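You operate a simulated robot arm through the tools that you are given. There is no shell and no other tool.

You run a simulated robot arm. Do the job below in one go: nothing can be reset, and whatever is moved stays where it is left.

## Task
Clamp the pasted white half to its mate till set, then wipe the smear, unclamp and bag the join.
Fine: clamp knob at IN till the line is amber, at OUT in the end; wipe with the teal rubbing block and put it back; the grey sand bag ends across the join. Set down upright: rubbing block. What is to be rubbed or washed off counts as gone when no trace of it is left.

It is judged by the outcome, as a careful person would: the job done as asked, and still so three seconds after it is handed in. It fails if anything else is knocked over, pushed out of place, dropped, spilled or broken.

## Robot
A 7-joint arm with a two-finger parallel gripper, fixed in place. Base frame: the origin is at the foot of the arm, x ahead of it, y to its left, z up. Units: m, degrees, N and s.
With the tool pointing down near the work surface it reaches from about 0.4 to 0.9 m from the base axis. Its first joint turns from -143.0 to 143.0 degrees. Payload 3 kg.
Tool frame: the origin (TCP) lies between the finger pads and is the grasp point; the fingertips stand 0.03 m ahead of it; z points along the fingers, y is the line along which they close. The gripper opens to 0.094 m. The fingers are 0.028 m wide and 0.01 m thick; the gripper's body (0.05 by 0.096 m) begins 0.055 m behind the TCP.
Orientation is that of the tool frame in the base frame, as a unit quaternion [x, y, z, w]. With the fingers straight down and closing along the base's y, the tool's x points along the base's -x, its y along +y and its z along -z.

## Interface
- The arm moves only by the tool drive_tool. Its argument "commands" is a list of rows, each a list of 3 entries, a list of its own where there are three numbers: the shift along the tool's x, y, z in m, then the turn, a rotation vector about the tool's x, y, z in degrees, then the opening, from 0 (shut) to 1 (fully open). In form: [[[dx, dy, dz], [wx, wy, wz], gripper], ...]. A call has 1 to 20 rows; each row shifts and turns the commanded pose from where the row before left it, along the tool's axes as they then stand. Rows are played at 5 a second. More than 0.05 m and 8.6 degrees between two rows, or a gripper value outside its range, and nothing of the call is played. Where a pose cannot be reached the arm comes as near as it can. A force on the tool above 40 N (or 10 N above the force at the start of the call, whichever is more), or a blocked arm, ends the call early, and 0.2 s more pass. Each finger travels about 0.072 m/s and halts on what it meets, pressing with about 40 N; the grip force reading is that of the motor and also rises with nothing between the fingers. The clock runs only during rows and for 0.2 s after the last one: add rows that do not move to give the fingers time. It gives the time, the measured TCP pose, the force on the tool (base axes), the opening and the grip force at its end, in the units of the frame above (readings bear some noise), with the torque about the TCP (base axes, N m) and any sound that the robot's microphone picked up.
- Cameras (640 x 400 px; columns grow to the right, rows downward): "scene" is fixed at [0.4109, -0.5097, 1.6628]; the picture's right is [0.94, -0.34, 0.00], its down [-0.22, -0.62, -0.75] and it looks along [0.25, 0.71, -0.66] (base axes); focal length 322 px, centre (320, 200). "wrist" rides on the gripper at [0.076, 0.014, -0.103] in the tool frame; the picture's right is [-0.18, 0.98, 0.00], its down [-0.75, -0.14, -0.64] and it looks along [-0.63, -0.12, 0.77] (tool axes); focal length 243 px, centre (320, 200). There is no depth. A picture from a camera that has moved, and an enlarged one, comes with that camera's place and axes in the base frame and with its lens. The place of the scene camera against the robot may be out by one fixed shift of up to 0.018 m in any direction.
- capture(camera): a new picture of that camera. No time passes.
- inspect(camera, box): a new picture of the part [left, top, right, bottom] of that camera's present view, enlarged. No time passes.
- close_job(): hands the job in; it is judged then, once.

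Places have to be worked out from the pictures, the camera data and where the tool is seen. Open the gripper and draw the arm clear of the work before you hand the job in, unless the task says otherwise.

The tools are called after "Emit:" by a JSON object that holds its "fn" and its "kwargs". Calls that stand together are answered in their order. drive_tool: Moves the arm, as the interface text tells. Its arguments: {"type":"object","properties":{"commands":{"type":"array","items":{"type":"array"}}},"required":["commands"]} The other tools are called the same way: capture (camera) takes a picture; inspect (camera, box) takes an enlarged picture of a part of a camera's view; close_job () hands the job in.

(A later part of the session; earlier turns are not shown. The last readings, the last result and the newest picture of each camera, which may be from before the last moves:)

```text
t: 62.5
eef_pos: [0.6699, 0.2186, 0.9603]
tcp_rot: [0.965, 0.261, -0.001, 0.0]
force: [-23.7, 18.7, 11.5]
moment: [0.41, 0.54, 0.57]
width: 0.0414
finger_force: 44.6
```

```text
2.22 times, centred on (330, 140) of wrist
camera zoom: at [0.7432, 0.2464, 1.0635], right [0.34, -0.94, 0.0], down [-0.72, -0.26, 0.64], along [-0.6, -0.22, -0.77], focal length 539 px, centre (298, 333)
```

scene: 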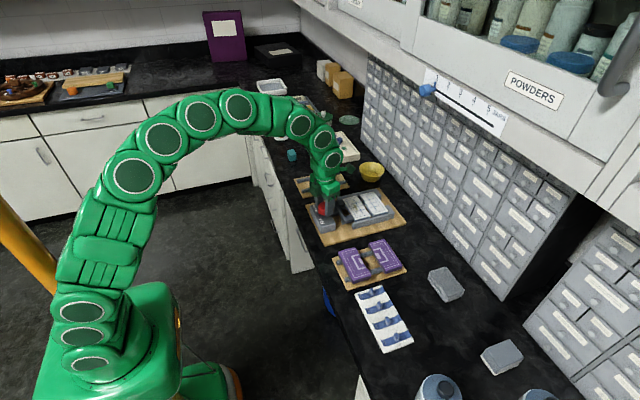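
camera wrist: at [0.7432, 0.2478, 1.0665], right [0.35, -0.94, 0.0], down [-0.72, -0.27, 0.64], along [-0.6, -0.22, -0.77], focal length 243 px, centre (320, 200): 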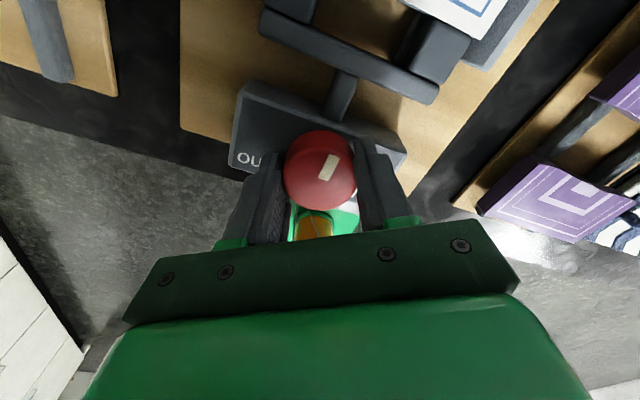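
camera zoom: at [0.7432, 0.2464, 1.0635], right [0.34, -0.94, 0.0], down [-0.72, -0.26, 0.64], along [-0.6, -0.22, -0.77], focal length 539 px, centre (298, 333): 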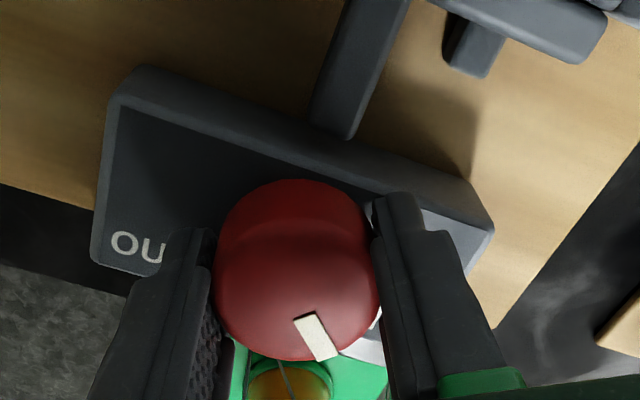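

The pointer now aims at ≈223°, i.e. IN, and the moment jumped to 0.57 Nm at the stop. I release, lift clear, and look.

Emit:
{"fn": "drive_tool", "kwargs": {"commands": [[[0, 0, 0], [0, 0, 0], 1], [[0, 0, 0], [0, 0, 0], 1], [[0, 0, 0], [0, 0, 0], 1], [[0, 0, -0.025], [0, 0, 0], 1], [[0, 0, -0.03], [0, 0, 0], 1], [[0, 0, 0], [0, 0, 0], 1]]}}

Emit:
{"fn": "inspect", "kwargs": {"camera": "scene", "box": [300, 175, 405, 245]}}

Emit:
{"fn": "capture", "kwargs": {"camera": "wrist"}}

```text
t: 63.9
eef_pos: [0.6735, 0.2185, 1.0164]
tcp_rot: [0.965, 0.262, 0.002, -0.001]
force: [0.0, -0.6, 0.7]
moment: [0.0, -0.01, -0.01]
width: 0.0939
finger_force: 0.0
```

```text
5.71 times, centred on (352, 210) of scene
camera zoom: at [0.4109, -0.5097, 1.6628], right [0.94, -0.34, 0.0], down [-0.22, -0.62, -0.75], along [0.25, 0.71, -0.66], focal length 1841 px, centre (134, 143)
```

zoom: 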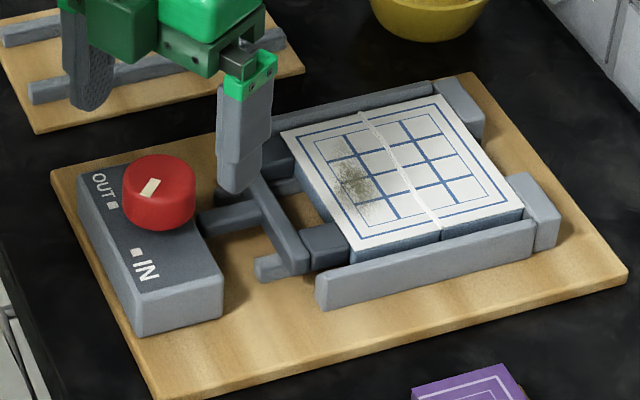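

```text
taken
camera wrist: at [0.7454, 0.2449, 1.1193], right [0.34, -0.94, 0.0], down [-0.72, -0.26, 0.64], along [-0.6, -0.22, -0.77], focal length 243 px, centre (320, 200)
```

wrist: 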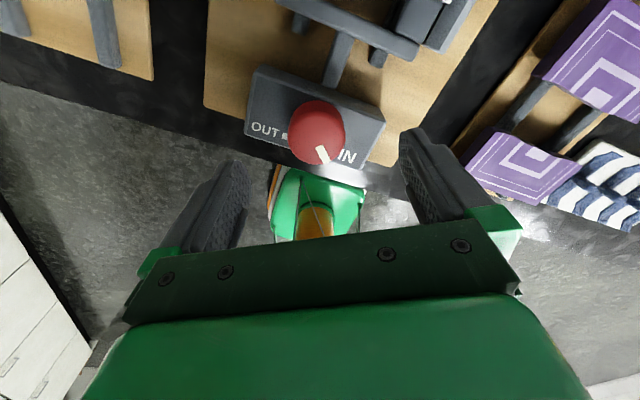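

The knob points at IN and the line is still white. While it sets, I wind the wrist back and go to look at the teal block.

Emit:
{"fn": "drive_tool", "kwargs": {"commands": [[[0, 0, 0], [0, 0, -8.31], 1], [[0, 0, 0], [0, 0, -8.31], 1], [[0, 0, 0], [0, 0, -8.31], 1], [[0, 0, 0], [0, 0, -8.31], 1], [[0, 0, 0], [0, 0, -8.31], 1], [[0, 0, 0], [0, 0, -8.31], 1], [[0, 0, 0], [0, 0, -8.31], 1], [[0, 0, 0], [0, 0, -8.31], 1], [[0, 0, 0], [0, 0, -8.31], 1], [[0, 0, 0], [0, 0, -8.31], 1], [[0, 0, 0], [0, 0, -8.31], 1], [[0, 0, 0], [0, 0, -8.31], 1], [[0, 0, 0], [0, 0, -8.31], 1], [[0, 0, 0], [0, 0, -8.31], 1], [[0, 0, 0], [0, 0, -8.31], 1], [[0, 0, 0], [0, 0, -8.31], 1], [[0, 0, 0], [0, 0, -8.31], 1], [[0, 0, 0], [0, 0, -8.31], 1], [[0, 0, -0.01], [0, 0, 0], 1], [[0, 0, -0.02], [0, 0, 0], 1]]}}

Emit:
{"fn": "drive_tool", "kwargs": {"commands": [[[0.007, 0.041, 0], [0, 0, 0], 1], [[0.007, 0.041, 0], [0, 0, 0], 1], [[0.007, 0.041, 0], [0, 0, 0], 1], [[0.007, 0.041, 0], [0, 0, 0], 1], [[0.007, 0.041, 0], [0, 0, 0], 1], [[0.007, 0.041, 0], [0, 0, 0], 1], [[0.007, 0.041, 0], [0, 0, 0], 1], [[0.007, 0.041, 0], [0, 0, 0], 1], [[0.007, 0.041, 0], [0, 0, 0], 1], [[0, 0.03, 0], [0, 0, 0], 1], [[0, 0, 0], [0, 0, 0], 1], [[0, 0, 0], [0, 0, 0], 1]]}}

Emit:
{"fn": "capture", "kwargs": {"camera": "wrist"}}

Emit:
{"fn": "inspect", "kwargs": {"camera": "wrist", "box": [240, 60, 420, 220]}}

Emit:
{"fn": "inspect", "kwargs": {"camera": "scene", "box": [260, 120, 350, 180]}}

```text
t: 68.1
eef_pos: [0.6697, 0.2185, 1.0463]
tcp_rot: [0.001, 1.0, 0.0, -0.001]
force: [0.0, 0.3, 0.4]
moment: [0.01, -0.02, 0.0]
width: 0.0939
finger_force: 0.0
```

```text
t: 70.7
eef_pos: [0.6058, 0.6081, 1.0434]
tcp_rot: [0.001, 1.0, 0.0, 0.001]
force: [-0.5, -0.3, 0.1]
moment: [0.02, 0.02, -0.02]
width: 0.0939
finger_force: 0.0
out of reach, approached as far as the arm can: row 10
```

```text
taken
camera wrist: at [0.5309, 0.6234, 1.1469], right [0.19, 0.98, 0.0], down [0.75, -0.14, 0.64], along [0.63, -0.12, -0.77], focal length 243 px, centre (320, 200)
```

wrist: 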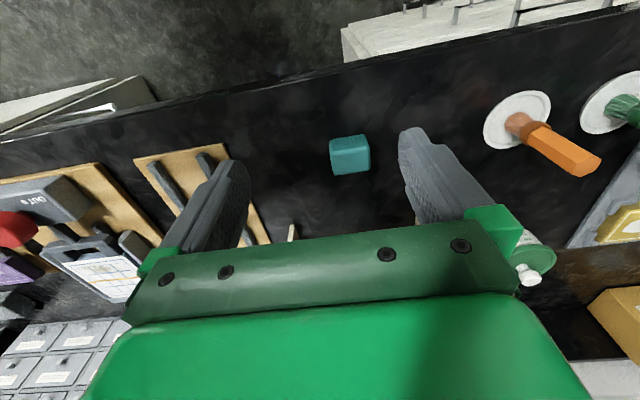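

```text
2.50 times, centred on (330, 140) of wrist
camera zoom: at [0.5309, 0.6234, 1.1469], right [0.19, 0.98, 0.0], down [0.75, -0.14, 0.64], along [0.63, -0.12, -0.77], focal length 606 px, centre (295, 350)
```

zoom: 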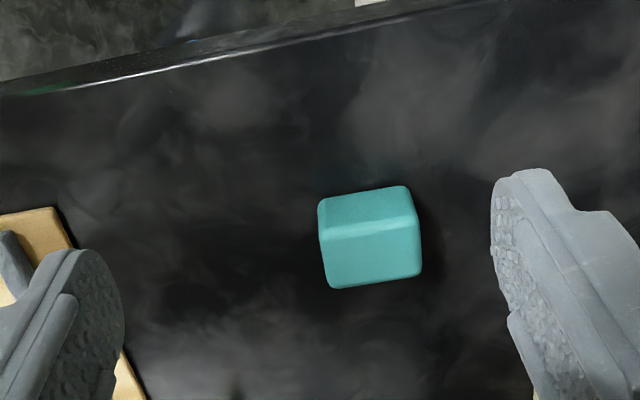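

```text
6.67 times, centred on (305, 150) of scene
camera zoom: at [0.4109, -0.5097, 1.6628], right [0.94, -0.34, 0.0], down [-0.22, -0.62, -0.75], along [0.25, 0.71, -0.66], focal length 2148 px, centre (420, 533)
```

zoom: 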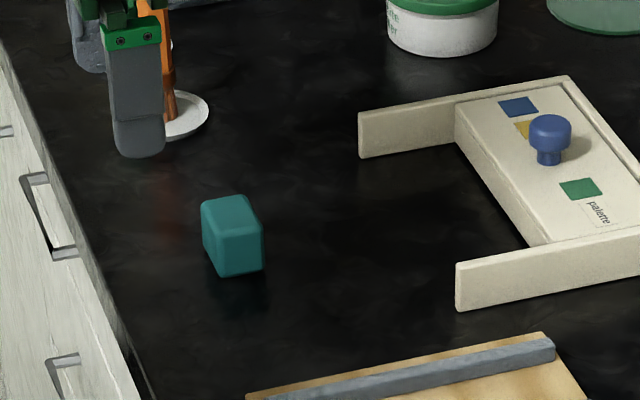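

The block's top spans x≈0.665–0.693, y≈0.611–0.652, top z≈0.906 (34 mm tall), near the edge of reach. I check the line first, then try approaching the block lower down.

Emit:
{"fn": "drive_tool", "kwargs": {"commands": [[[-0.025, 0, 0.02], [0, 0, 0], 1], [[-0.02, 0.005, 0.02], [0, 0, 0], 1], [[-0.02, 0.01, 0.02], [0, 0, 0], 1], [[0, 0, 0], [0, 0, 0], 1]]}}

Emit:
{"fn": "inspect", "kwargs": {"camera": "wrist", "box": [200, 0, 460, 240]}}

Emit:
{"fn": "inspect", "kwargs": {"camera": "scene", "box": [300, 175, 405, 245]}}

Emit:
{"fn": "capture", "kwargs": {"camera": "scene"}}

```text
t: 71.7
eef_pos: [0.6404, 0.6025, 0.9931]
tcp_rot: [0.001, 1.0, 0.0, 0.001]
force: [-0.3, 0.9, -0.4]
moment: [0.02, -0.02, 0.01]
width: 0.0942
finger_force: 0.0
out of reach, approached as far as the arm can: row 1, 2, 3
```

```text
1.67 times, centred on (330, 120) of wrist
camera zoom: at [0.5634, 0.6177, 1.0959], right [0.19, 0.98, 0.0], down [0.75, -0.14, 0.64], along [0.63, -0.12, -0.77], focal length 404 px, centre (303, 333)
```

zoom: 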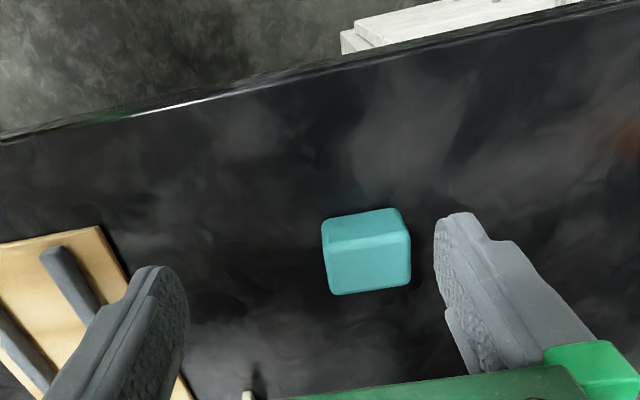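

```text
5.71 times, centred on (352, 210) of scene
camera zoom: at [0.4109, -0.5097, 1.6628], right [0.94, -0.34, 0.0], down [-0.22, -0.62, -0.75], along [0.25, 0.71, -0.66], focal length 1841 px, centre (134, 143)
```

zoom: 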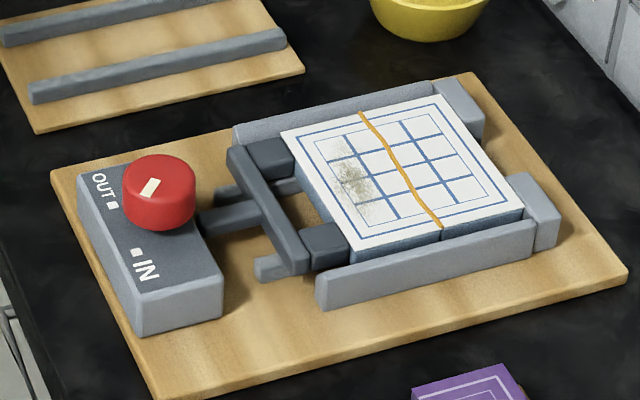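

```text
taken
```

scene: 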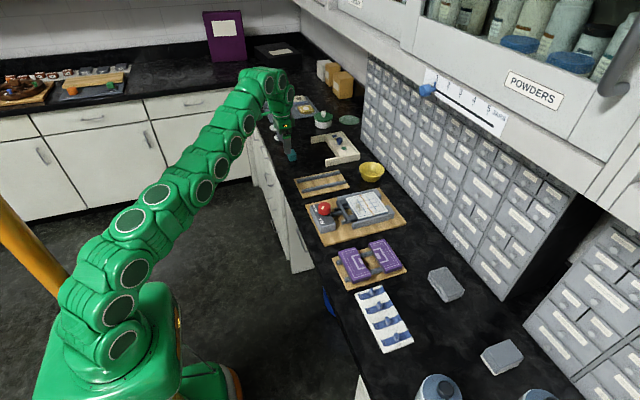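

The line is amber – set. The teal block centre is (0.679, 0.6315), slightly beyond easy reach; I go lower, where reach should be greater, and see how near the arm gets.

Emit:
{"fn": "drive_tool", "kwargs": {"commands": [[[0, 0, 0.03], [0, 0, 0], 1], [[-0.015, 0.014, 0.01], [0, 0, 0], 1], [[-0.015, 0.015, 0], [0, 0, 0], 1], [[0, 0, 0], [0, 0, 0], 1], [[0, 0, 0], [0, 0, 0], 1]]}}

Emit:
{"fn": "inspect", "kwargs": {"camera": "wrist", "box": [200, 0, 460, 240]}}

```text
t: 72.9
eef_pos: [0.6484, 0.6089, 0.9565]
tcp_rot: [0.001, 1.0, -0.001, 0.0]
force: [-0.2, -0.9, 0.2]
moment: [0.0, 0.03, 0.03]
width: 0.094
finger_force: 0.1
out of reach, approached as far as the arm can: row 2, 3
```

```text
1.67 times, centred on (330, 120) of wrist
camera zoom: at [0.5719, 0.624, 1.061], right [0.19, 0.98, 0.0], down [0.75, -0.14, 0.64], along [0.63, -0.12, -0.77], focal length 404 px, centre (303, 333)
```

zoom: 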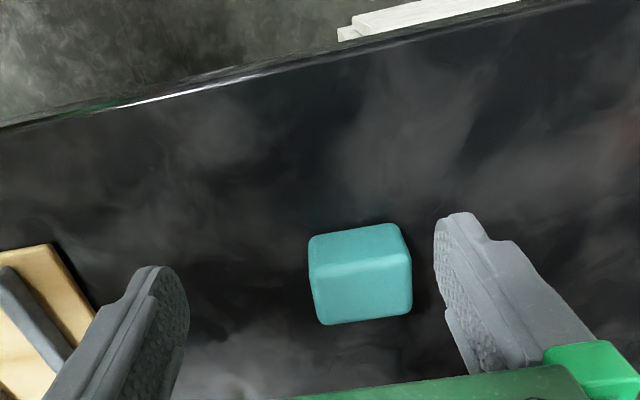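

Best reach here is r≈0.89. I tilt the tool 12° about its closing axis so the fingers point outward, which gives the missing reach while the pads stay flat to the block's sides.

Emit:
{"fn": "drive_tool", "kwargs": {"commands": [[[0, 0, 0], [0, -6, 0], 1], [[0, 0, 0], [0, -6, 0], 1], [[-0.012, 0.01, 0], [0, 0, 0], 1], [[-0.012, 0.01, 0], [0, 0, 0], 1], [[0, 0, 0], [0, 0, 0], 1], [[0, 0, 0], [0, 0, 0], 1]]}}

Emit:
{"fn": "inspect", "kwargs": {"camera": "wrist", "box": [200, 0, 460, 240]}}

Emit:
{"fn": "inspect", "kwargs": {"camera": "scene", "box": [260, 120, 350, 180]}}

```text
t: 74.3
eef_pos: [0.6718, 0.6295, 0.9617]
tcp_rot: [0.001, 0.994, 0.0, 0.106]
force: [-0.2, -0.4, 0.0]
moment: [0.05, 0.0, 0.01]
width: 0.0939
finger_force: 0.1
```

```text
1.67 times, centred on (330, 120) of wrist
camera zoom: at [0.5749, 0.6449, 1.0475], right [0.18, 0.98, 0.04], down [0.6, -0.14, 0.79], along [0.78, -0.12, -0.62], focal length 404 px, centre (303, 333)
```

zoom: 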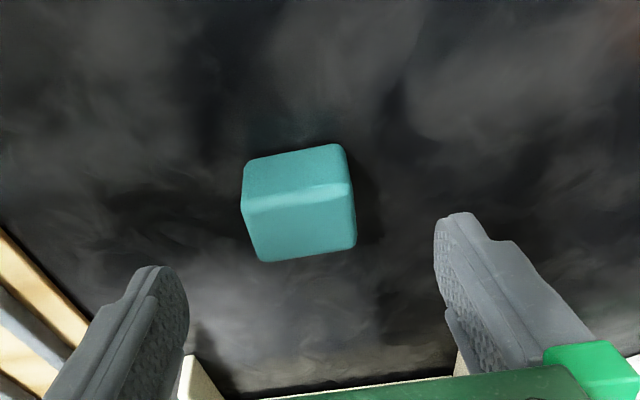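

```text
6.67 times, centred on (305, 150) of scene
camera zoom: at [0.4109, -0.5097, 1.6628], right [0.94, -0.34, 0.0], down [-0.22, -0.62, -0.75], along [0.25, 0.71, -0.66], focal length 2148 px, centre (420, 533)
```

zoom: 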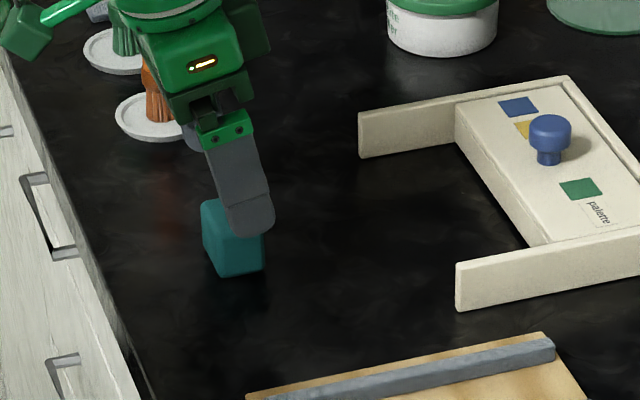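

Now at (0.672, 0.630) and in reach; the block's top centre re-measures at (0.680, 0.631). I descend vertically to z≈0.914 and grip.

Emit:
{"fn": "drive_tool", "kwargs": {"commands": [[[0.0035, 0.0008, 0.0236], [0, 0, 0], 1], [[0.0035, 0.0008, 0.0236], [0, 0, 0], 1], [[0, 0, 0], [0, 0, 0], 1], [[0, 0, 0], [0, 0, 0], 1]]}}

Emit:
{"fn": "inspect", "kwargs": {"camera": "wrist", "box": [200, 0, 460, 240]}}

Emit:
{"fn": "inspect", "kwargs": {"camera": "scene", "box": [275, 135, 320, 165]}}

```text
t: 75.3
eef_pos: [0.6734, 0.6305, 0.9156]
tcp_rot: [0.001, 0.994, 0.001, 0.105]
force: [0.4, -0.4, -0.3]
moment: [-0.04, -0.05, 0.08]
width: 0.0943
finger_force: 0.1
```

```text
1.67 times, centred on (330, 120) of wrist
camera zoom: at [0.5781, 0.6464, 0.9993], right [0.18, 0.98, 0.04], down [0.6, -0.14, 0.79], along [0.78, -0.12, -0.62], focal length 404 px, centre (303, 333)
```

zoom: 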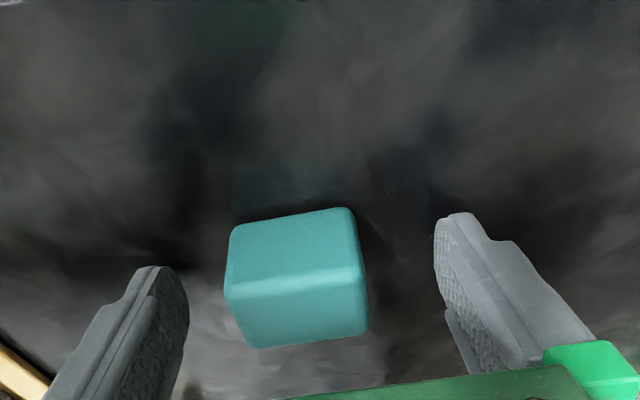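

```text
13.33 times, centred on (298, 150) of scene
camera zoom: at [0.4109, -0.5097, 1.6628], right [0.94, -0.34, 0.0], down [-0.22, -0.62, -0.75], along [0.25, 0.71, -0.66], focal length 4296 px, centre (620, 867)
```

zoom: 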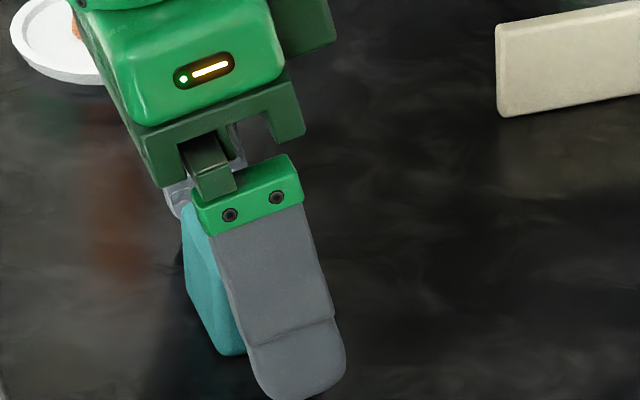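

The block is centred between the fingers in the wrist view. I close.

Emit:
{"fn": "drive_tool", "kwargs": {"commands": [[[0, 0, 0], [0, 0, 0], 0], [[0, 0, 0], [0, 0, 0], 0], [[0, 0, 0], [0, 0, 0], 0], [[0, 0, 0], [0, 0, 0], 0], [[0, 0, 0], [0, 0, 0], 0], [[0.001, 0, -0.005], [0, 0, 0], 0], [[0, 0, 0], [0, 0, 0], 0]]}}

Emit:
{"fn": "inspect", "kwargs": {"camera": "wrist", "box": [200, 0, 460, 240]}}

```text
t: 76.9
eef_pos: [0.6726, 0.6309, 0.9195]
tcp_rot: [0.001, 0.994, 0.0, 0.105]
force: [-0.5, -0.1, -1.7]
moment: [0.0, -0.01, 0.02]
width: 0.0474
finger_force: 40.0
```

```text
1.67 times, centred on (330, 120) of wrist
camera zoom: at [0.5765, 0.6462, 1.0038], right [0.18, 0.98, 0.04], down [0.6, -0.14, 0.79], along [0.78, -0.12, -0.62], focal length 404 px, centre (303, 333)
```

zoom: 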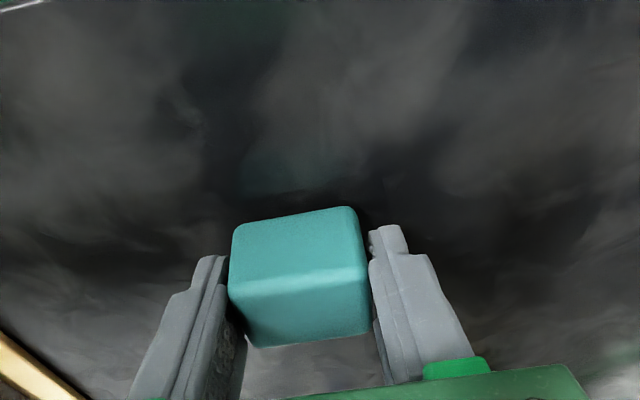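

Held securely (1.7 N, 47 mm). I lift and carry it over to the smear, which I judge at about (0.796, 0.221) on the clamped half.

Emit:
{"fn": "drive_tool", "kwargs": {"commands": [[[-0.0042, 0, -0.0196], [0, 0, 0], 0], [[-0.0042, 0, -0.0196], [0, 0, 0], 0], [[-0.0123, -0.041, -0.0015], [0, 0, 0], 0], [[-0.0123, -0.041, -0.0015], [0, 0, 0], 0], [[-0.0123, -0.041, -0.0015], [0, 0, 0], 0], [[-0.0123, -0.041, -0.0015], [0, 0, 0], 0], [[-0.0123, -0.041, -0.0015], [0, 0, 0], 0], [[-0.0123, -0.041, -0.0015], [0, 0, 0], 0], [[-0.0123, -0.041, -0.0015], [0, 0, 0], 0], [[-0.0123, -0.041, -0.0015], [0, 0, 0], 0], [[-0.0123, -0.041, -0.0015], [0, 0, 0], 0], [[-0.0123, -0.041, -0.0015], [0, 0, 0], 0], [[0, 0, 0], [0, 0, 0], 0], [[0, 0, 0], [0, 0, 0], 0]]}}

Emit:
{"fn": "capture", "kwargs": {"camera": "wrist"}}

Emit:
{"fn": "inspect", "kwargs": {"camera": "scene", "box": [300, 165, 405, 235]}}

```text
t: 79.9
eef_pos: [0.7884, 0.2202, 0.9993]
tcp_rot: [0.001, 0.994, -0.001, 0.106]
force: [0.3, 0.4, -0.3]
moment: [0.01, -0.01, 0.02]
width: 0.0476
finger_force: 40.1
```

```text
taken
camera wrist: at [0.6928, 0.2356, 1.0846], right [0.18, 0.98, 0.04], down [0.6, -0.14, 0.79], along [0.78, -0.12, -0.62], focal length 243 px, centre (320, 200)
```

wrist: 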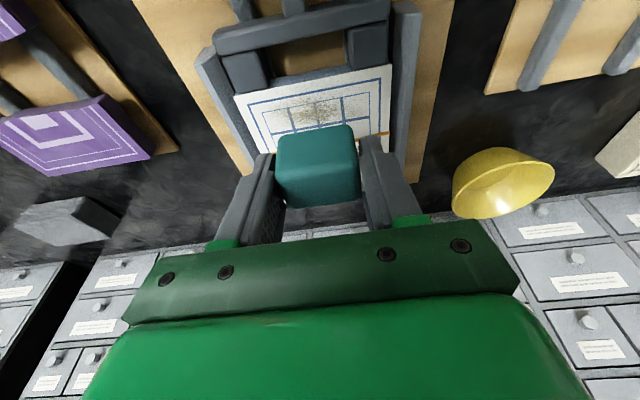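

```text
5.71 times, centred on (352, 200) of scene
camera zoom: at [0.4109, -0.5097, 1.6628], right [0.94, -0.34, 0.0], down [-0.22, -0.62, -0.75], along [0.25, 0.71, -0.66], focal length 1841 px, centre (134, 200)
```

zoom: 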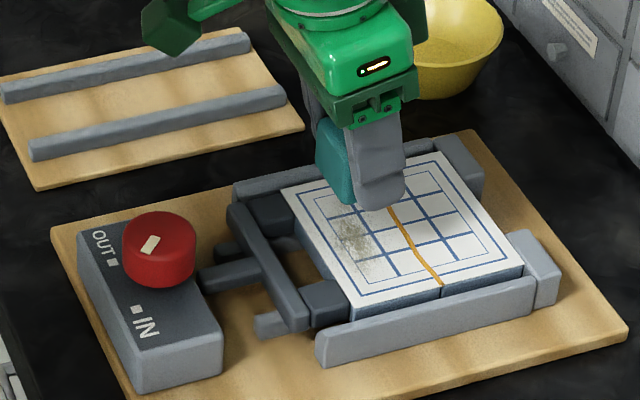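

The block hovers over the half; the smear spans x≈0.780–0.805, y≈0.19–0.25. I lower it gently until light contact.

Emit:
{"fn": "drive_tool", "kwargs": {"commands": [[[0.00208, 0, 0.00978], [0, 0, 0], 0], [[0.00208, 0, 0.00978], [0, 0, 0], 0], [[0.00208, 0, 0.00978], [0, 0, 0], 0], [[0.0006, 0, 0.0029], [0, 0, 0], 0], [[0, 0, 0], [0, 0, 0], 0]]}}

Emit:
{"fn": "inspect", "kwargs": {"camera": "scene", "box": [335, 185, 395, 225]}}

```text
t: 81.1
eef_pos: [0.7882, 0.2193, 0.9668]
tcp_rot: [0.001, 0.994, 0.0, 0.105]
force: [-0.3, 0.0, -1.4]
moment: [0.03, 0.01, 0.03]
width: 0.0476
finger_force: 40.5
```

```text
10.00 times, centred on (365, 205) of scene
camera zoom: at [0.4109, -0.5097, 1.6628], right [0.94, -0.34, 0.0], down [-0.22, -0.62, -0.75], along [0.25, 0.71, -0.66], focal length 3222 px, centre (-130, 150)
```

zoom: 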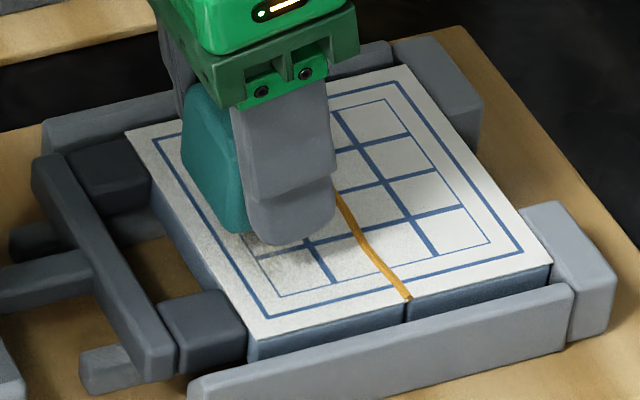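

Nearly down; pusher blocks are lower than the half's top. I step down in small increments watching the force.

Emit:
{"fn": "drive_tool", "kwargs": {"commands": [[[0.0003, 0, 0.0015], [0, 0, 0], 0], [[0.0003, 0, 0.0015], [0, 0, 0], 0]]}}

Emit:
{"fn": "drive_tool", "kwargs": {"commands": [[[0.0002, 0, 0.001], [0, 0, 0], 0], [[0.0002, 0, 0.001], [0, 0, 0], 0]]}}

```text
t: 81.7
eef_pos: [0.7884, 0.2195, 0.9638]
tcp_rot: [0.0, 0.994, -0.001, 0.105]
force: [0.7, -0.4, -1.0]
moment: [0.0, 0.0, 0.0]
width: 0.0472
finger_force: 39.9
```

```text
t: 82.3
eef_pos: [0.789, 0.22, 0.9621]
tcp_rot: [0.001, 0.994, -0.001, 0.106]
force: [0.9, -0.1, -0.6]
moment: [0.04, 0.0, 0.0]
width: 0.0472
finger_force: 40.3
```

Not yet touching at z 0.962; I keep stepping down.

Emit:
{"fn": "drive_tool", "kwargs": {"commands": [[[0.0002, 0, 0.001], [0, 0, 0], 0], [[0.0002, 0, 0.001], [0, 0, 0], 0]]}}

Emit:
{"fn": "drive_tool", "kwargs": {"commands": [[[0.0002, 0, 0.001], [0, 0, 0], 0], [[0, 0, 0], [0, 0, 0], 0]]}}

```text
t: 82.9
eef_pos: [0.789, 0.2201, 0.9602]
tcp_rot: [0.001, 0.994, 0.0, 0.106]
force: [-0.2, -0.1, -0.7]
moment: [0.02, -0.03, 0.03]
width: 0.0474
finger_force: 39.5
```

```text
t: 83.5
eef_pos: [0.7894, 0.2192, 0.9577]
tcp_rot: [0.001, 0.994, -0.001, 0.106]
force: [0.0, -0.2, 0.4]
moment: [0.01, 0.01, -0.03]
width: 0.0475
finger_force: 39.9
```

Emit:
{"fn": "inspect", "kwargs": {"camera": "scene", "box": [345, 190, 390, 220]}}

Emit:
{"fn": "drive_tool", "kwargs": {"commands": [[[0.0002, 0, 0.001], [0, 0, 0], 0], [[0, 0, 0], [0, 0, 0], 0]]}}

```text
13.33 times, centred on (368, 205) of scene
camera zoom: at [0.4109, -0.5097, 1.6628], right [0.94, -0.34, 0.0], down [-0.22, -0.62, -0.75], along [0.25, 0.71, -0.66], focal length 4296 px, centre (-313, 133)
```

zoom: 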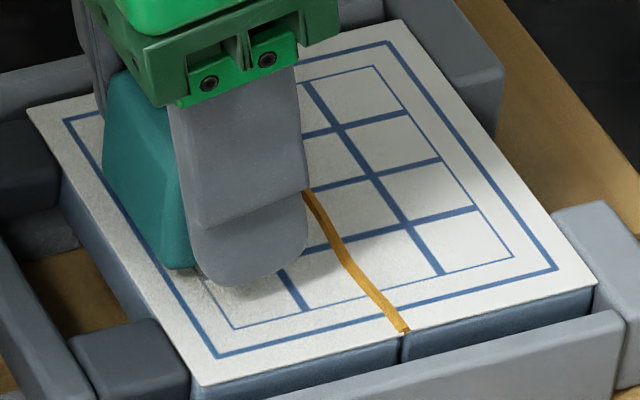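

```text
t: 84.1
eef_pos: [0.7896, 0.2197, 0.957]
tcp_rot: [0.001, 0.994, 0.0, 0.105]
force: [-0.4, 0.3, -1.0]
moment: [0.01, -0.01, -0.02]
width: 0.0474
finger_force: 40.1
```

No contact yet at 0.957; stepping on by 1 mm.

Emit:
{"fn": "drive_tool", "kwargs": {"commands": [[[0.0002, 0, 0.001], [0, 0, 0], 0], [[0, 0, 0], [0, 0, 0], 0]]}}

Emit:
{"fn": "drive_tool", "kwargs": {"commands": [[[0.0002, 0, 0.001], [0, 0, 0], 0], [[0, 0, 0], [0, 0, 0], 0]]}}

Emit:
{"fn": "drive_tool", "kwargs": {"commands": [[[0.0002, 0, 0.001], [0, 0, 0], 0], [[0, 0, 0], [0, 0, 0], 0]]}}

```text
t: 84.7
eef_pos: [0.7894, 0.2187, 0.9562]
tcp_rot: [0.001, 0.994, 0.0, 0.105]
force: [0.7, 0.3, -0.2]
moment: [0.01, 0.01, 0.0]
width: 0.0473
finger_force: 39.6
```

```text
t: 85.3
eef_pos: [0.7895, 0.2197, 0.9557]
tcp_rot: [0.001, 0.994, 0.0, 0.105]
force: [0.6, 0.2, -0.6]
moment: [0.02, 0.02, 0.02]
width: 0.0473
finger_force: 39.9
```

```text
t: 85.9
eef_pos: [0.7896, 0.2187, 0.9543]
tcp_rot: [0.0, 0.994, 0.0, 0.105]
force: [0.8, 0.2, -0.9]
moment: [-0.05, 0.01, 0.0]
width: 0.0474
finger_force: 40.3
```

Still free at 0.954. I look closely at the block's underside relative to the surface.

Emit:
{"fn": "inspect", "kwargs": {"camera": "scene", "box": [350, 192, 380, 212]}}

Emit:
{"fn": "inspect", "kwargs": {"camera": "wrist", "box": [220, 60, 440, 240]}}

```text
16.00 times, centred on (365, 202) of scene
camera zoom: at [0.4109, -0.5097, 1.6628], right [0.94, -0.34, 0.0], down [-0.22, -0.62, -0.75], along [0.25, 0.71, -0.66], focal length 5155 px, centre (-400, 168)
```

zoom: 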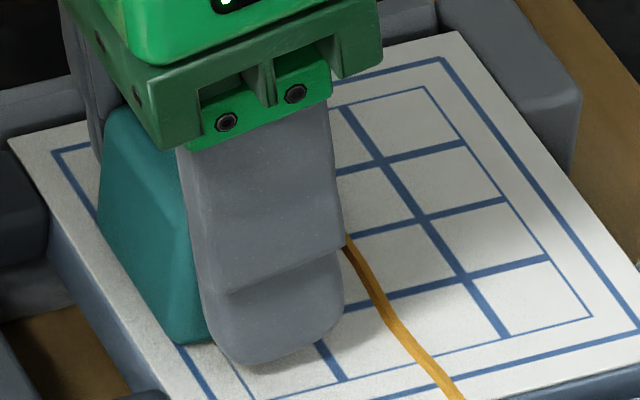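

```text
2.22 times, centred on (330, 150) of wrist
camera zoom: at [0.6936, 0.2346, 1.0398], right [0.18, 0.98, 0.04], down [0.6, -0.14, 0.79], along [0.78, -0.12, -0.62], focal length 539 px, centre (298, 311)
```

zoom: 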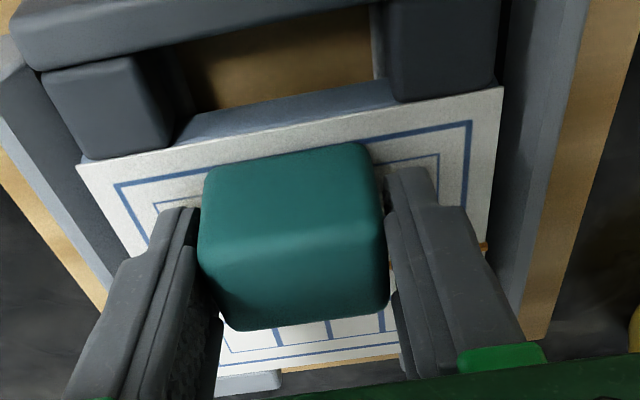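

The block's lower edge computes to z≈0.917, right at the surface. A few more fine steps down.

Emit:
{"fn": "drive_tool", "kwargs": {"commands": [[[0.0002, 0, 0.001], [0, 0, 0], 0], [[0, 0, 0], [0, 0, 0], 0]]}}

Emit:
{"fn": "drive_tool", "kwargs": {"commands": [[[0.0002, 0, 0.001], [0, 0, 0], 0], [[0, 0, 0], [0, 0, 0], 0]]}}

Emit:
{"fn": "drive_tool", "kwargs": {"commands": [[[0.0002, 0, 0.001], [0, 0, 0], 0], [[0, 0, 0], [0, 0, 0], 0]]}}

```text
t: 86.5
eef_pos: [0.7894, 0.2189, 0.9534]
tcp_rot: [0.001, 0.994, 0.0, 0.106]
force: [-1.9, -1.4, 5.6]
moment: [0.01, 0.04, -0.02]
width: 0.0473
finger_force: 40.1
```

```text
t: 87.1
eef_pos: [0.7897, 0.2198, 0.9549]
tcp_rot: [0.001, 0.994, -0.001, 0.106]
force: [-6.1, -0.2, 22.2]
moment: [0.0, 0.16, 0.0]
width: 0.0474
finger_force: 40.7
```

```text
t: 87.7
eef_pos: [0.7898, 0.2201, 0.9547]
tcp_rot: [0.001, 0.994, 0.001, 0.107]
force: [-8.3, -1.0, 13.8]
moment: [-0.09, 0.24, -0.06]
width: 0.0475
finger_force: 39.9
stopped in row 2: the force on the tool passed its limit at 40 N (the readings are from after the stop); the commanded pose is now the measured one
```

Firm contact at ~14 N. I rub in y strokes over the smear.

Emit:
{"fn": "drive_tool", "kwargs": {"commands": [[[0, 0.008, 0], [0, 0, 0], 0], [[0, 0.008, 0], [0, 0, 0], 0], [[0, 0.007, 0], [0, 0, 0], 0], [[0, -0.008, 0], [0, 0, 0], 0], [[0, -0.008, 0], [0, 0, 0], 0], [[0, -0.008, 0], [0, 0, 0], 0], [[0, -0.008, 0], [0, 0, 0], 0], [[0, -0.008, 0], [0, 0, 0], 0], [[0, -0.006, 0], [0, 0, 0], 0], [[0, 0.008, 0], [0, 0, 0], 0], [[0, 0.008, 0], [0, 0, 0], 0], [[0, 0.007, 0], [0, 0, 0], 0]]}}

Emit:
{"fn": "inspect", "kwargs": {"camera": "scene", "box": [335, 185, 395, 225]}}

Emit:
{"fn": "inspect", "kwargs": {"camera": "wrist", "box": [220, 60, 440, 240]}}

```text
t: 89.9
eef_pos: [0.7905, 0.1984, 0.9556]
tcp_rot: [0.002, 0.994, 0.0, 0.106]
force: [-8.3, -3.1, 14.0]
moment: [-0.09, 0.19, 0.03]
width: 0.0473
finger_force: 40.3
stopped in row 10: the force on the tool passed its limit at 44 N (the readings are from after the stop); the commanded pose is now the measured one
```

```text
10.00 times, centred on (365, 205) of scene
camera zoom: at [0.4109, -0.5097, 1.6628], right [0.94, -0.34, 0.0], down [-0.22, -0.62, -0.75], along [0.25, 0.71, -0.66], focal length 3222 px, centre (-130, 150)
```

zoom: 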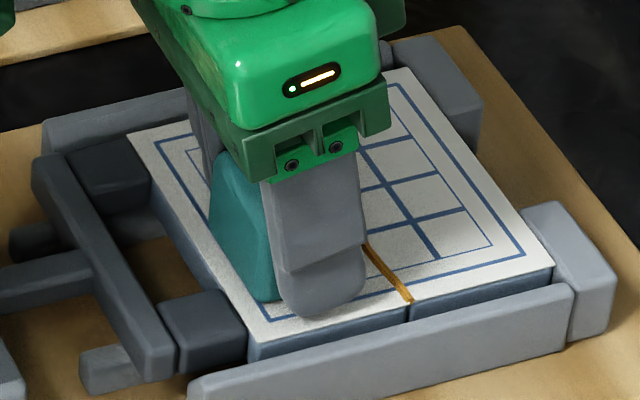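

```text
2.22 times, centred on (330, 150) of wrist
camera zoom: at [0.6943, 0.2138, 1.0386], right [0.18, 0.98, 0.04], down [0.6, -0.14, 0.79], along [0.78, -0.12, -0.62], focal length 539 px, centre (298, 311)
```

zoom: 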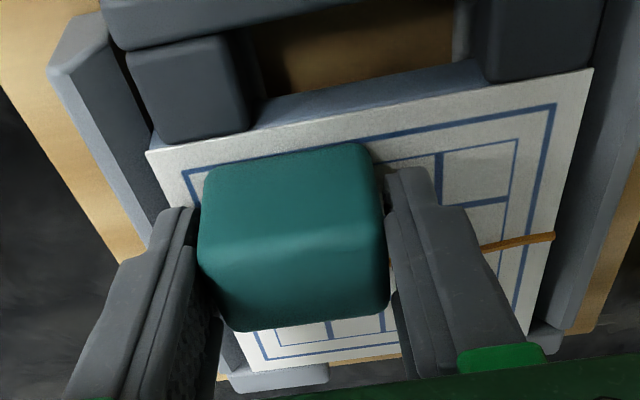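

The swept part looks clean. I ease the pressure slightly and go back over it in +y.

Emit:
{"fn": "drive_tool", "kwargs": {"commands": [[[-0.0001, 0, -0.0003], [0, 0, 0], 0], [[0, 0.006, 0], [0, 0, 0], 0], [[0, 0.006, 0], [0, 0, 0], 0], [[0, 0.006, 0], [0, 0, 0], 0], [[0, 0.006, 0], [0, 0, 0], 0], [[0, 0.006, 0], [0, 0, 0], 0], [[0, 0.006, 0], [0, 0, 0], 0], [[0, 0.006, 0], [0, 0, 0], 0], [[0, 0.006, 0], [0, 0, 0], 0]]}}

Emit:
{"fn": "inspect", "kwargs": {"camera": "scene", "box": [335, 185, 395, 225]}}

Emit:
{"fn": "inspect", "kwargs": {"camera": "wrist", "box": [220, 60, 440, 240]}}

```text
t: 91.9
eef_pos: [0.7912, 0.2449, 0.9542]
tcp_rot: [0.002, 0.994, -0.002, 0.106]
force: [-1.5, -14.9, 21.0]
moment: [-0.34, -0.02, -0.02]
width: 0.0469
finger_force: 40.5
```

```text
10.00 times, centred on (365, 205) of scene
camera zoom: at [0.4109, -0.5097, 1.6628], right [0.94, -0.34, 0.0], down [-0.22, -0.62, -0.75], along [0.25, 0.71, -0.66], focal length 3222 px, centre (-130, 150)
```

zoom: 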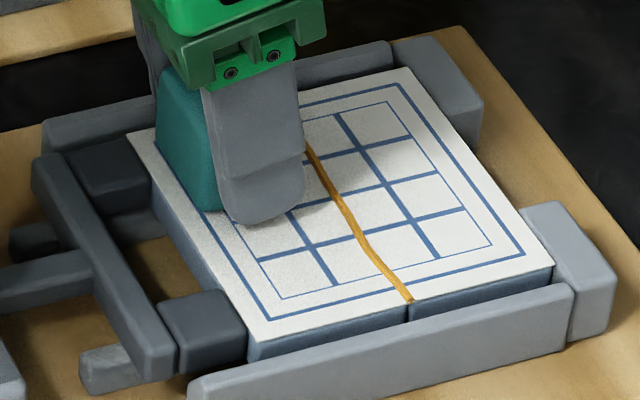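

```text
2.22 times, centred on (330, 150) of wrist
camera zoom: at [0.695, 0.2608, 1.0385], right [0.18, 0.98, 0.04], down [0.6, -0.14, 0.79], along [0.78, -0.12, -0.62], focal length 539 px, centre (298, 311)
```

zoom: 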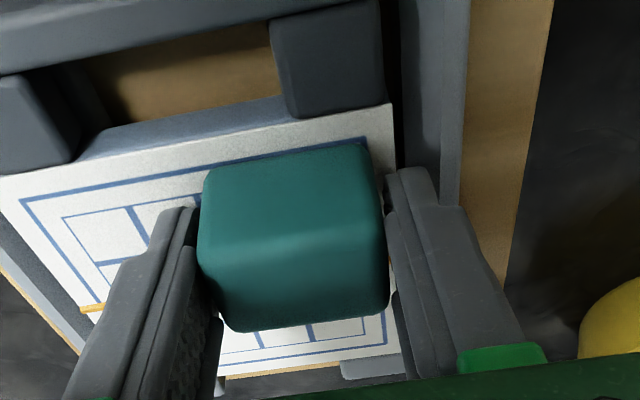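

Looks clean so far; one more pass back with a small x offset for coverage, then I lift and inspect.

Emit:
{"fn": "drive_tool", "kwargs": {"commands": [[[0.0015, -0.003, -0.0005], [0, 0, 0], 0], [[0.0015, -0.006, -0.0003], [0, 0, 0], 0], [[0, -0.006, 0], [0, 0, 0], 0], [[0, -0.006, 0], [0, 0, 0], 0], [[0, -0.006, 0], [0, 0, 0], 0], [[0, -0.006, 0], [0, 0, 0], 0], [[0, -0.006, 0], [0, 0, 0], 0], [[0, -0.006, 0], [0, 0, 0], 0]]}}

Emit:
{"fn": "drive_tool", "kwargs": {"commands": [[[-0.004, 0.004, 0.0008], [0, 0, 0], 0], [[-0.003, 0.006, 0.0006], [0, 0, 0], 0], [[0, 0.006, 0], [0, 0, 0], 0], [[0, 0.006, 0], [0, 0, 0], 0], [[0, 0.006, 0], [0, 0, 0], 0], [[0, 0.006, 0], [0, 0, 0], 0]]}}

```text
t: 93.7
eef_pos: [0.7872, 0.2004, 0.9548]
tcp_rot: [0.002, 0.994, -0.002, 0.105]
force: [-1.0, 2.5, 4.8]
moment: [0.09, -0.02, -0.01]
width: 0.0475
finger_force: 39.7
```

```text
t: 95.1
eef_pos: [0.7932, 0.2353, 0.9541]
tcp_rot: [0.001, 0.994, -0.002, 0.106]
force: [-1.1, -3.6, 4.7]
moment: [-0.06, -0.02, -0.03]
width: 0.0475
finger_force: 40.1
```

Contact was kept lightly. I lift the block straight up and move it aside in +y to inspect the half.

Emit:
{"fn": "drive_tool", "kwargs": {"commands": [[[-0.0042, 0, -0.0196], [0, 0, 0], 0], [[-0.0042, 0, -0.0196], [0, 0, 0], 0], [[0, 0.04, 0], [0, 0, 0], 0], [[0, 0.04, 0], [0, 0, 0], 0], [[0, 0, 0], [0, 0, 0], 0]]}}

Emit:
{"fn": "inspect", "kwargs": {"camera": "scene", "box": [335, 185, 395, 225]}}

Emit:
{"fn": "capture", "kwargs": {"camera": "wrist"}}

Emit:
{"fn": "inspect", "kwargs": {"camera": "scene", "box": [345, 190, 375, 220]}}

```text
t: 96.3
eef_pos: [0.7944, 0.3158, 0.9944]
tcp_rot: [0.002, 0.994, -0.002, 0.105]
force: [-0.8, 0.2, -0.8]
moment: [0.01, -0.01, -0.02]
width: 0.0476
finger_force: 39.9
```

```text
10.00 times, centred on (365, 205) of scene
camera zoom: at [0.4109, -0.5097, 1.6628], right [0.94, -0.34, 0.0], down [-0.22, -0.62, -0.75], along [0.25, 0.71, -0.66], focal length 3222 px, centre (-130, 150)
```

zoom: 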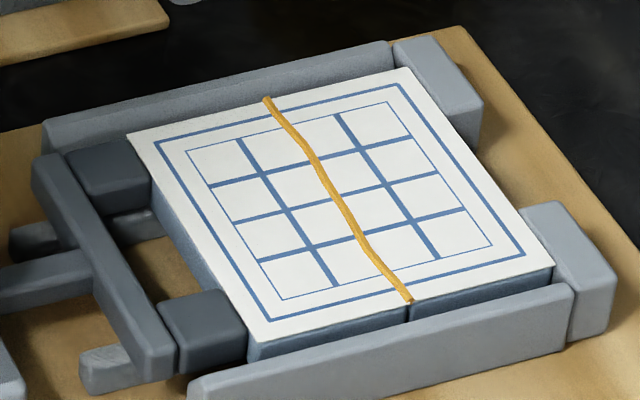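

```text
taken
camera wrist: at [0.6994, 0.3322, 1.0785], right [0.18, 0.98, 0.04], down [0.6, -0.14, 0.79], along [0.78, -0.12, -0.62], focal length 243 px, centre (320, 200)
```

wrist: 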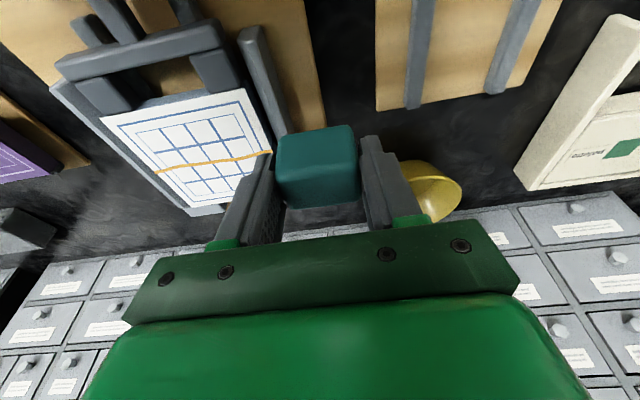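

```text
13.33 times, centred on (360, 205) of scene
camera zoom: at [0.4109, -0.5097, 1.6628], right [0.94, -0.34, 0.0], down [-0.22, -0.62, -0.75], along [0.25, 0.71, -0.66], focal length 4296 px, centre (-213, 133)
```

zoom: 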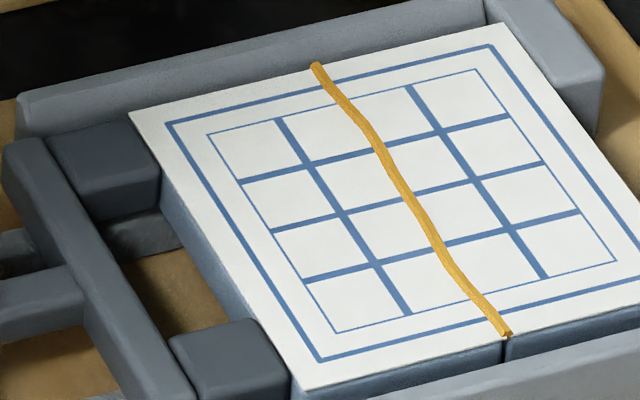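

Every trace of the smear is gone. Now I carry the block back to its original spot along a clear path.

Emit:
{"fn": "drive_tool", "kwargs": {"commands": [[[0.0155, 0.0393, 0.0006], [0, 0, 0], 0], [[0.0155, 0.0393, 0.0006], [0, 0, 0], 0], [[0.0155, 0.0393, 0.0006], [0, 0, 0], 0], [[0.0155, 0.0393, 0.0006], [0, 0, 0], 0], [[0.0155, 0.0393, 0.0006], [0, 0, 0], 0], [[0.0155, 0.0393, 0.0006], [0, 0, 0], 0], [[0.0155, 0.0393, 0.0006], [0, 0, 0], 0], [[0.0155, 0.0393, 0.0006], [0, 0, 0], 0], [[0, 0, 0], [0, 0, 0], 0], [[0, 0, 0], [0, 0, 0], 0]]}}

Emit:
{"fn": "inspect", "kwargs": {"camera": "scene", "box": [260, 120, 350, 180]}}

```text
t: 98.5
eef_pos: [0.6754, 0.6318, 0.9616]
tcp_rot: [0.002, 0.994, -0.002, 0.107]
force: [-0.1, -0.3, -0.3]
moment: [0.01, -0.03, 0.02]
width: 0.0475
finger_force: 40.0
```

```text
6.67 times, centred on (305, 150) of scene
camera zoom: at [0.4109, -0.5097, 1.6628], right [0.94, -0.34, 0.0], down [-0.22, -0.62, -0.75], along [0.25, 0.71, -0.66], focal length 2148 px, centre (420, 533)
```

zoom: 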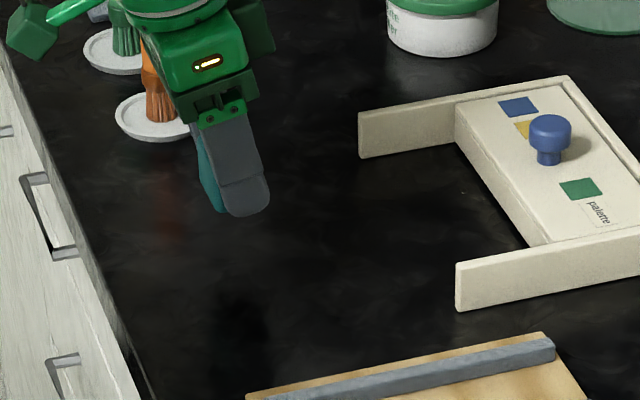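

At the original x,y; I lower vertically, then in small steps to touch-down.

Emit:
{"fn": "drive_tool", "kwargs": {"commands": [[[0.005, -0.0005, 0.0194], [0, 0, 0], 0], [[0.005, -0.0005, 0.0194], [0, 0, 0], 0], [[0.0003, 0, 0.0015], [0, 0, 0], 0], [[0, 0, 0], [0, 0, 0], 0]]}}

Emit:
{"fn": "drive_tool", "kwargs": {"commands": [[[0.0003, 0, 0.0012], [0, 0, 0], 0], [[0.0003, 0, 0.0012], [0, 0, 0], 0], [[0, 0, 0], [0, 0, 0], 0]]}}

```text
t: 99.5
eef_pos: [0.675, 0.6307, 0.9194]
tcp_rot: [0.002, 0.994, -0.003, 0.107]
force: [0.6, -0.3, -1.6]
moment: [-0.02, 0.04, 0.0]
width: 0.0472
finger_force: 39.9
```

```text
t: 100.3
eef_pos: [0.6742, 0.6299, 0.9181]
tcp_rot: [0.001, 0.994, -0.002, 0.106]
force: [-0.2, -0.4, -1.1]
moment: [0.01, -0.01, 0.02]
width: 0.0474
finger_force: 39.8
```

Emit:
{"fn": "drive_tool", "kwargs": {"commands": [[[0.0002, 0, 0.001], [0, 0, 0], 0], [[0.0002, 0, 0.001], [0, 0, 0], 0], [[0, 0, 0], [0, 0, 0], 0]]}}

Emit:
{"fn": "drive_tool", "kwargs": {"commands": [[[0.0002, 0, 0.001], [0, 0, 0], 0], [[0, 0, 0], [0, 0, 0], 0]]}}

Emit:
{"fn": "inspect", "kwargs": {"camera": "wrist", "box": [200, 0, 460, 240]}}

```text
t: 101.1
eef_pos: [0.6747, 0.63, 0.9165]
tcp_rot: [0.002, 0.994, -0.002, 0.106]
force: [0.8, 0.1, -0.6]
moment: [-0.02, -0.01, -0.01]
width: 0.0475
finger_force: 40.0
```

```text
t: 101.7
eef_pos: [0.6755, 0.6301, 0.9147]
tcp_rot: [0.001, 0.994, -0.002, 0.107]
force: [0.3, 1.1, -1.5]
moment: [-0.02, 0.0, 0.02]
width: 0.0475
finger_force: 40.4
```

```text
1.67 times, centred on (330, 120) of wrist
camera zoom: at [0.5785, 0.6448, 0.9995], right [0.18, 0.98, 0.04], down [0.6, -0.14, 0.79], along [0.78, -0.12, -0.62], focal length 404 px, centre (303, 333)
```

zoom: 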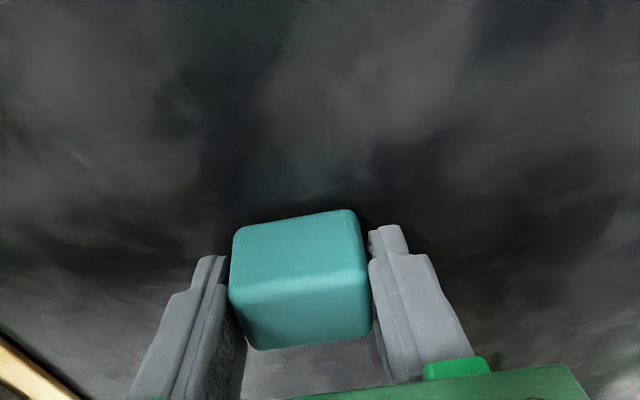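

The block sits in the grip just as when picked up. A little further to touch-down.

Emit:
{"fn": "drive_tool", "kwargs": {"commands": [[[0.0002, 0, 0.0008], [0, 0, 0], 0], [[0, 0, 0], [0, 0, 0], 0]]}}

Emit:
{"fn": "drive_tool", "kwargs": {"commands": [[[0.0002, 0, 0.0008], [0, 0, 0], 0], [[0, 0, 0], [0, 0, 0], 0]]}}

Emit:
{"fn": "drive_tool", "kwargs": {"commands": [[[0.0002, 0, 0.0008], [0, 0, 0], 0], [[0, 0, 0], [0, 0, 0], 0]]}}

```text
t: 102.3
eef_pos: [0.6741, 0.6292, 0.9148]
tcp_rot: [0.002, 0.994, -0.002, 0.106]
force: [0.1, -0.1, -0.4]
moment: [-0.01, -0.01, 0.03]
width: 0.0473
finger_force: 40.0
```

```text
t: 102.9
eef_pos: [0.6729, 0.6285, 0.9125]
tcp_rot: [0.003, 0.994, -0.002, 0.106]
force: [-1.1, -0.8, 3.5]
moment: [0.03, 0.03, 0.01]
width: 0.0472
finger_force: 40.1
```

```text
t: 103.5
eef_pos: [0.674, 0.6294, 0.9136]
tcp_rot: [0.002, 0.994, 0.0, 0.107]
force: [2.7, 3.5, 13.3]
moment: [0.09, -0.09, 0.02]
width: 0.0473
finger_force: 40.0
```

Touched down (13 N). I open and withdraw.

Emit:
{"fn": "drive_tool", "kwargs": {"commands": [[[0, 0, 0], [0, 0, 0], 0.7], [[0, 0, 0], [0, 0, 0], 1], [[0, 0, 0], [0, 0, 0], 1], [[-0.004, 0, -0.0196], [0, 0, 0], 1], [[-0.004, 0, -0.0196], [0, 0, 0], 1], [[0.02, -0.02, -0.02], [0, 0, 0], 1], [[0, 0, 0], [0, 0, 0], 1]]}}

Emit:
{"fn": "inspect", "kwargs": {"camera": "wrist", "box": [200, 0, 460, 240]}}

Emit:
{"fn": "inspect", "kwargs": {"camera": "scene", "box": [260, 120, 350, 180]}}

```text
t: 105.1
eef_pos: [0.6501, 0.607, 0.9686]
tcp_rot: [0.002, 0.994, -0.002, 0.106]
force: [0.9, 0.4, 0.8]
moment: [-0.03, -0.03, 0.01]
width: 0.0942
finger_force: 0.0
```

```text
1.67 times, centred on (330, 120) of wrist
camera zoom: at [0.5539, 0.623, 1.0529], right [0.18, 0.98, 0.04], down [0.6, -0.14, 0.79], along [0.78, -0.12, -0.62], focal length 404 px, centre (303, 333)
```

zoom: 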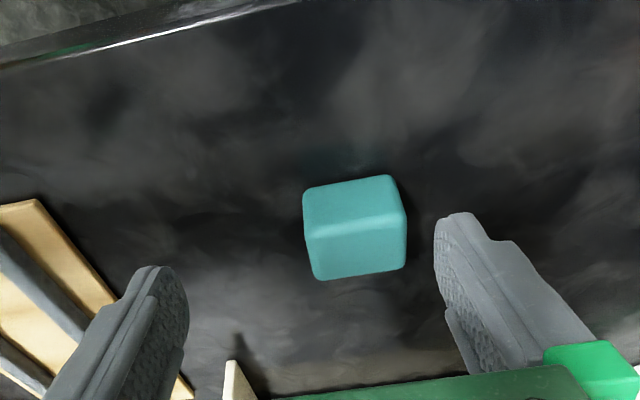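

```text
6.67 times, centred on (305, 150) of scene
camera zoom: at [0.4109, -0.5097, 1.6628], right [0.94, -0.34, 0.0], down [-0.22, -0.62, -0.75], along [0.25, 0.71, -0.66], focal length 2148 px, centre (420, 533)
```

zoom: 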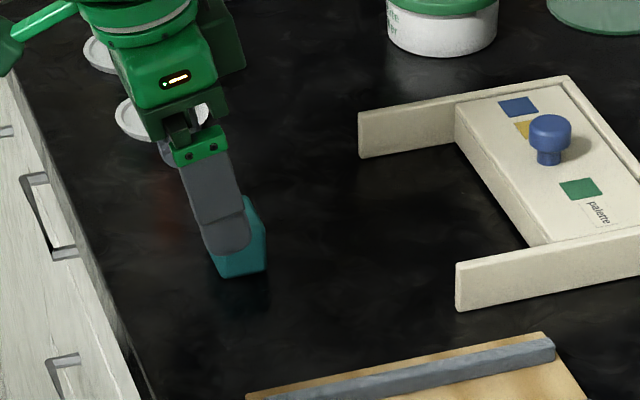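

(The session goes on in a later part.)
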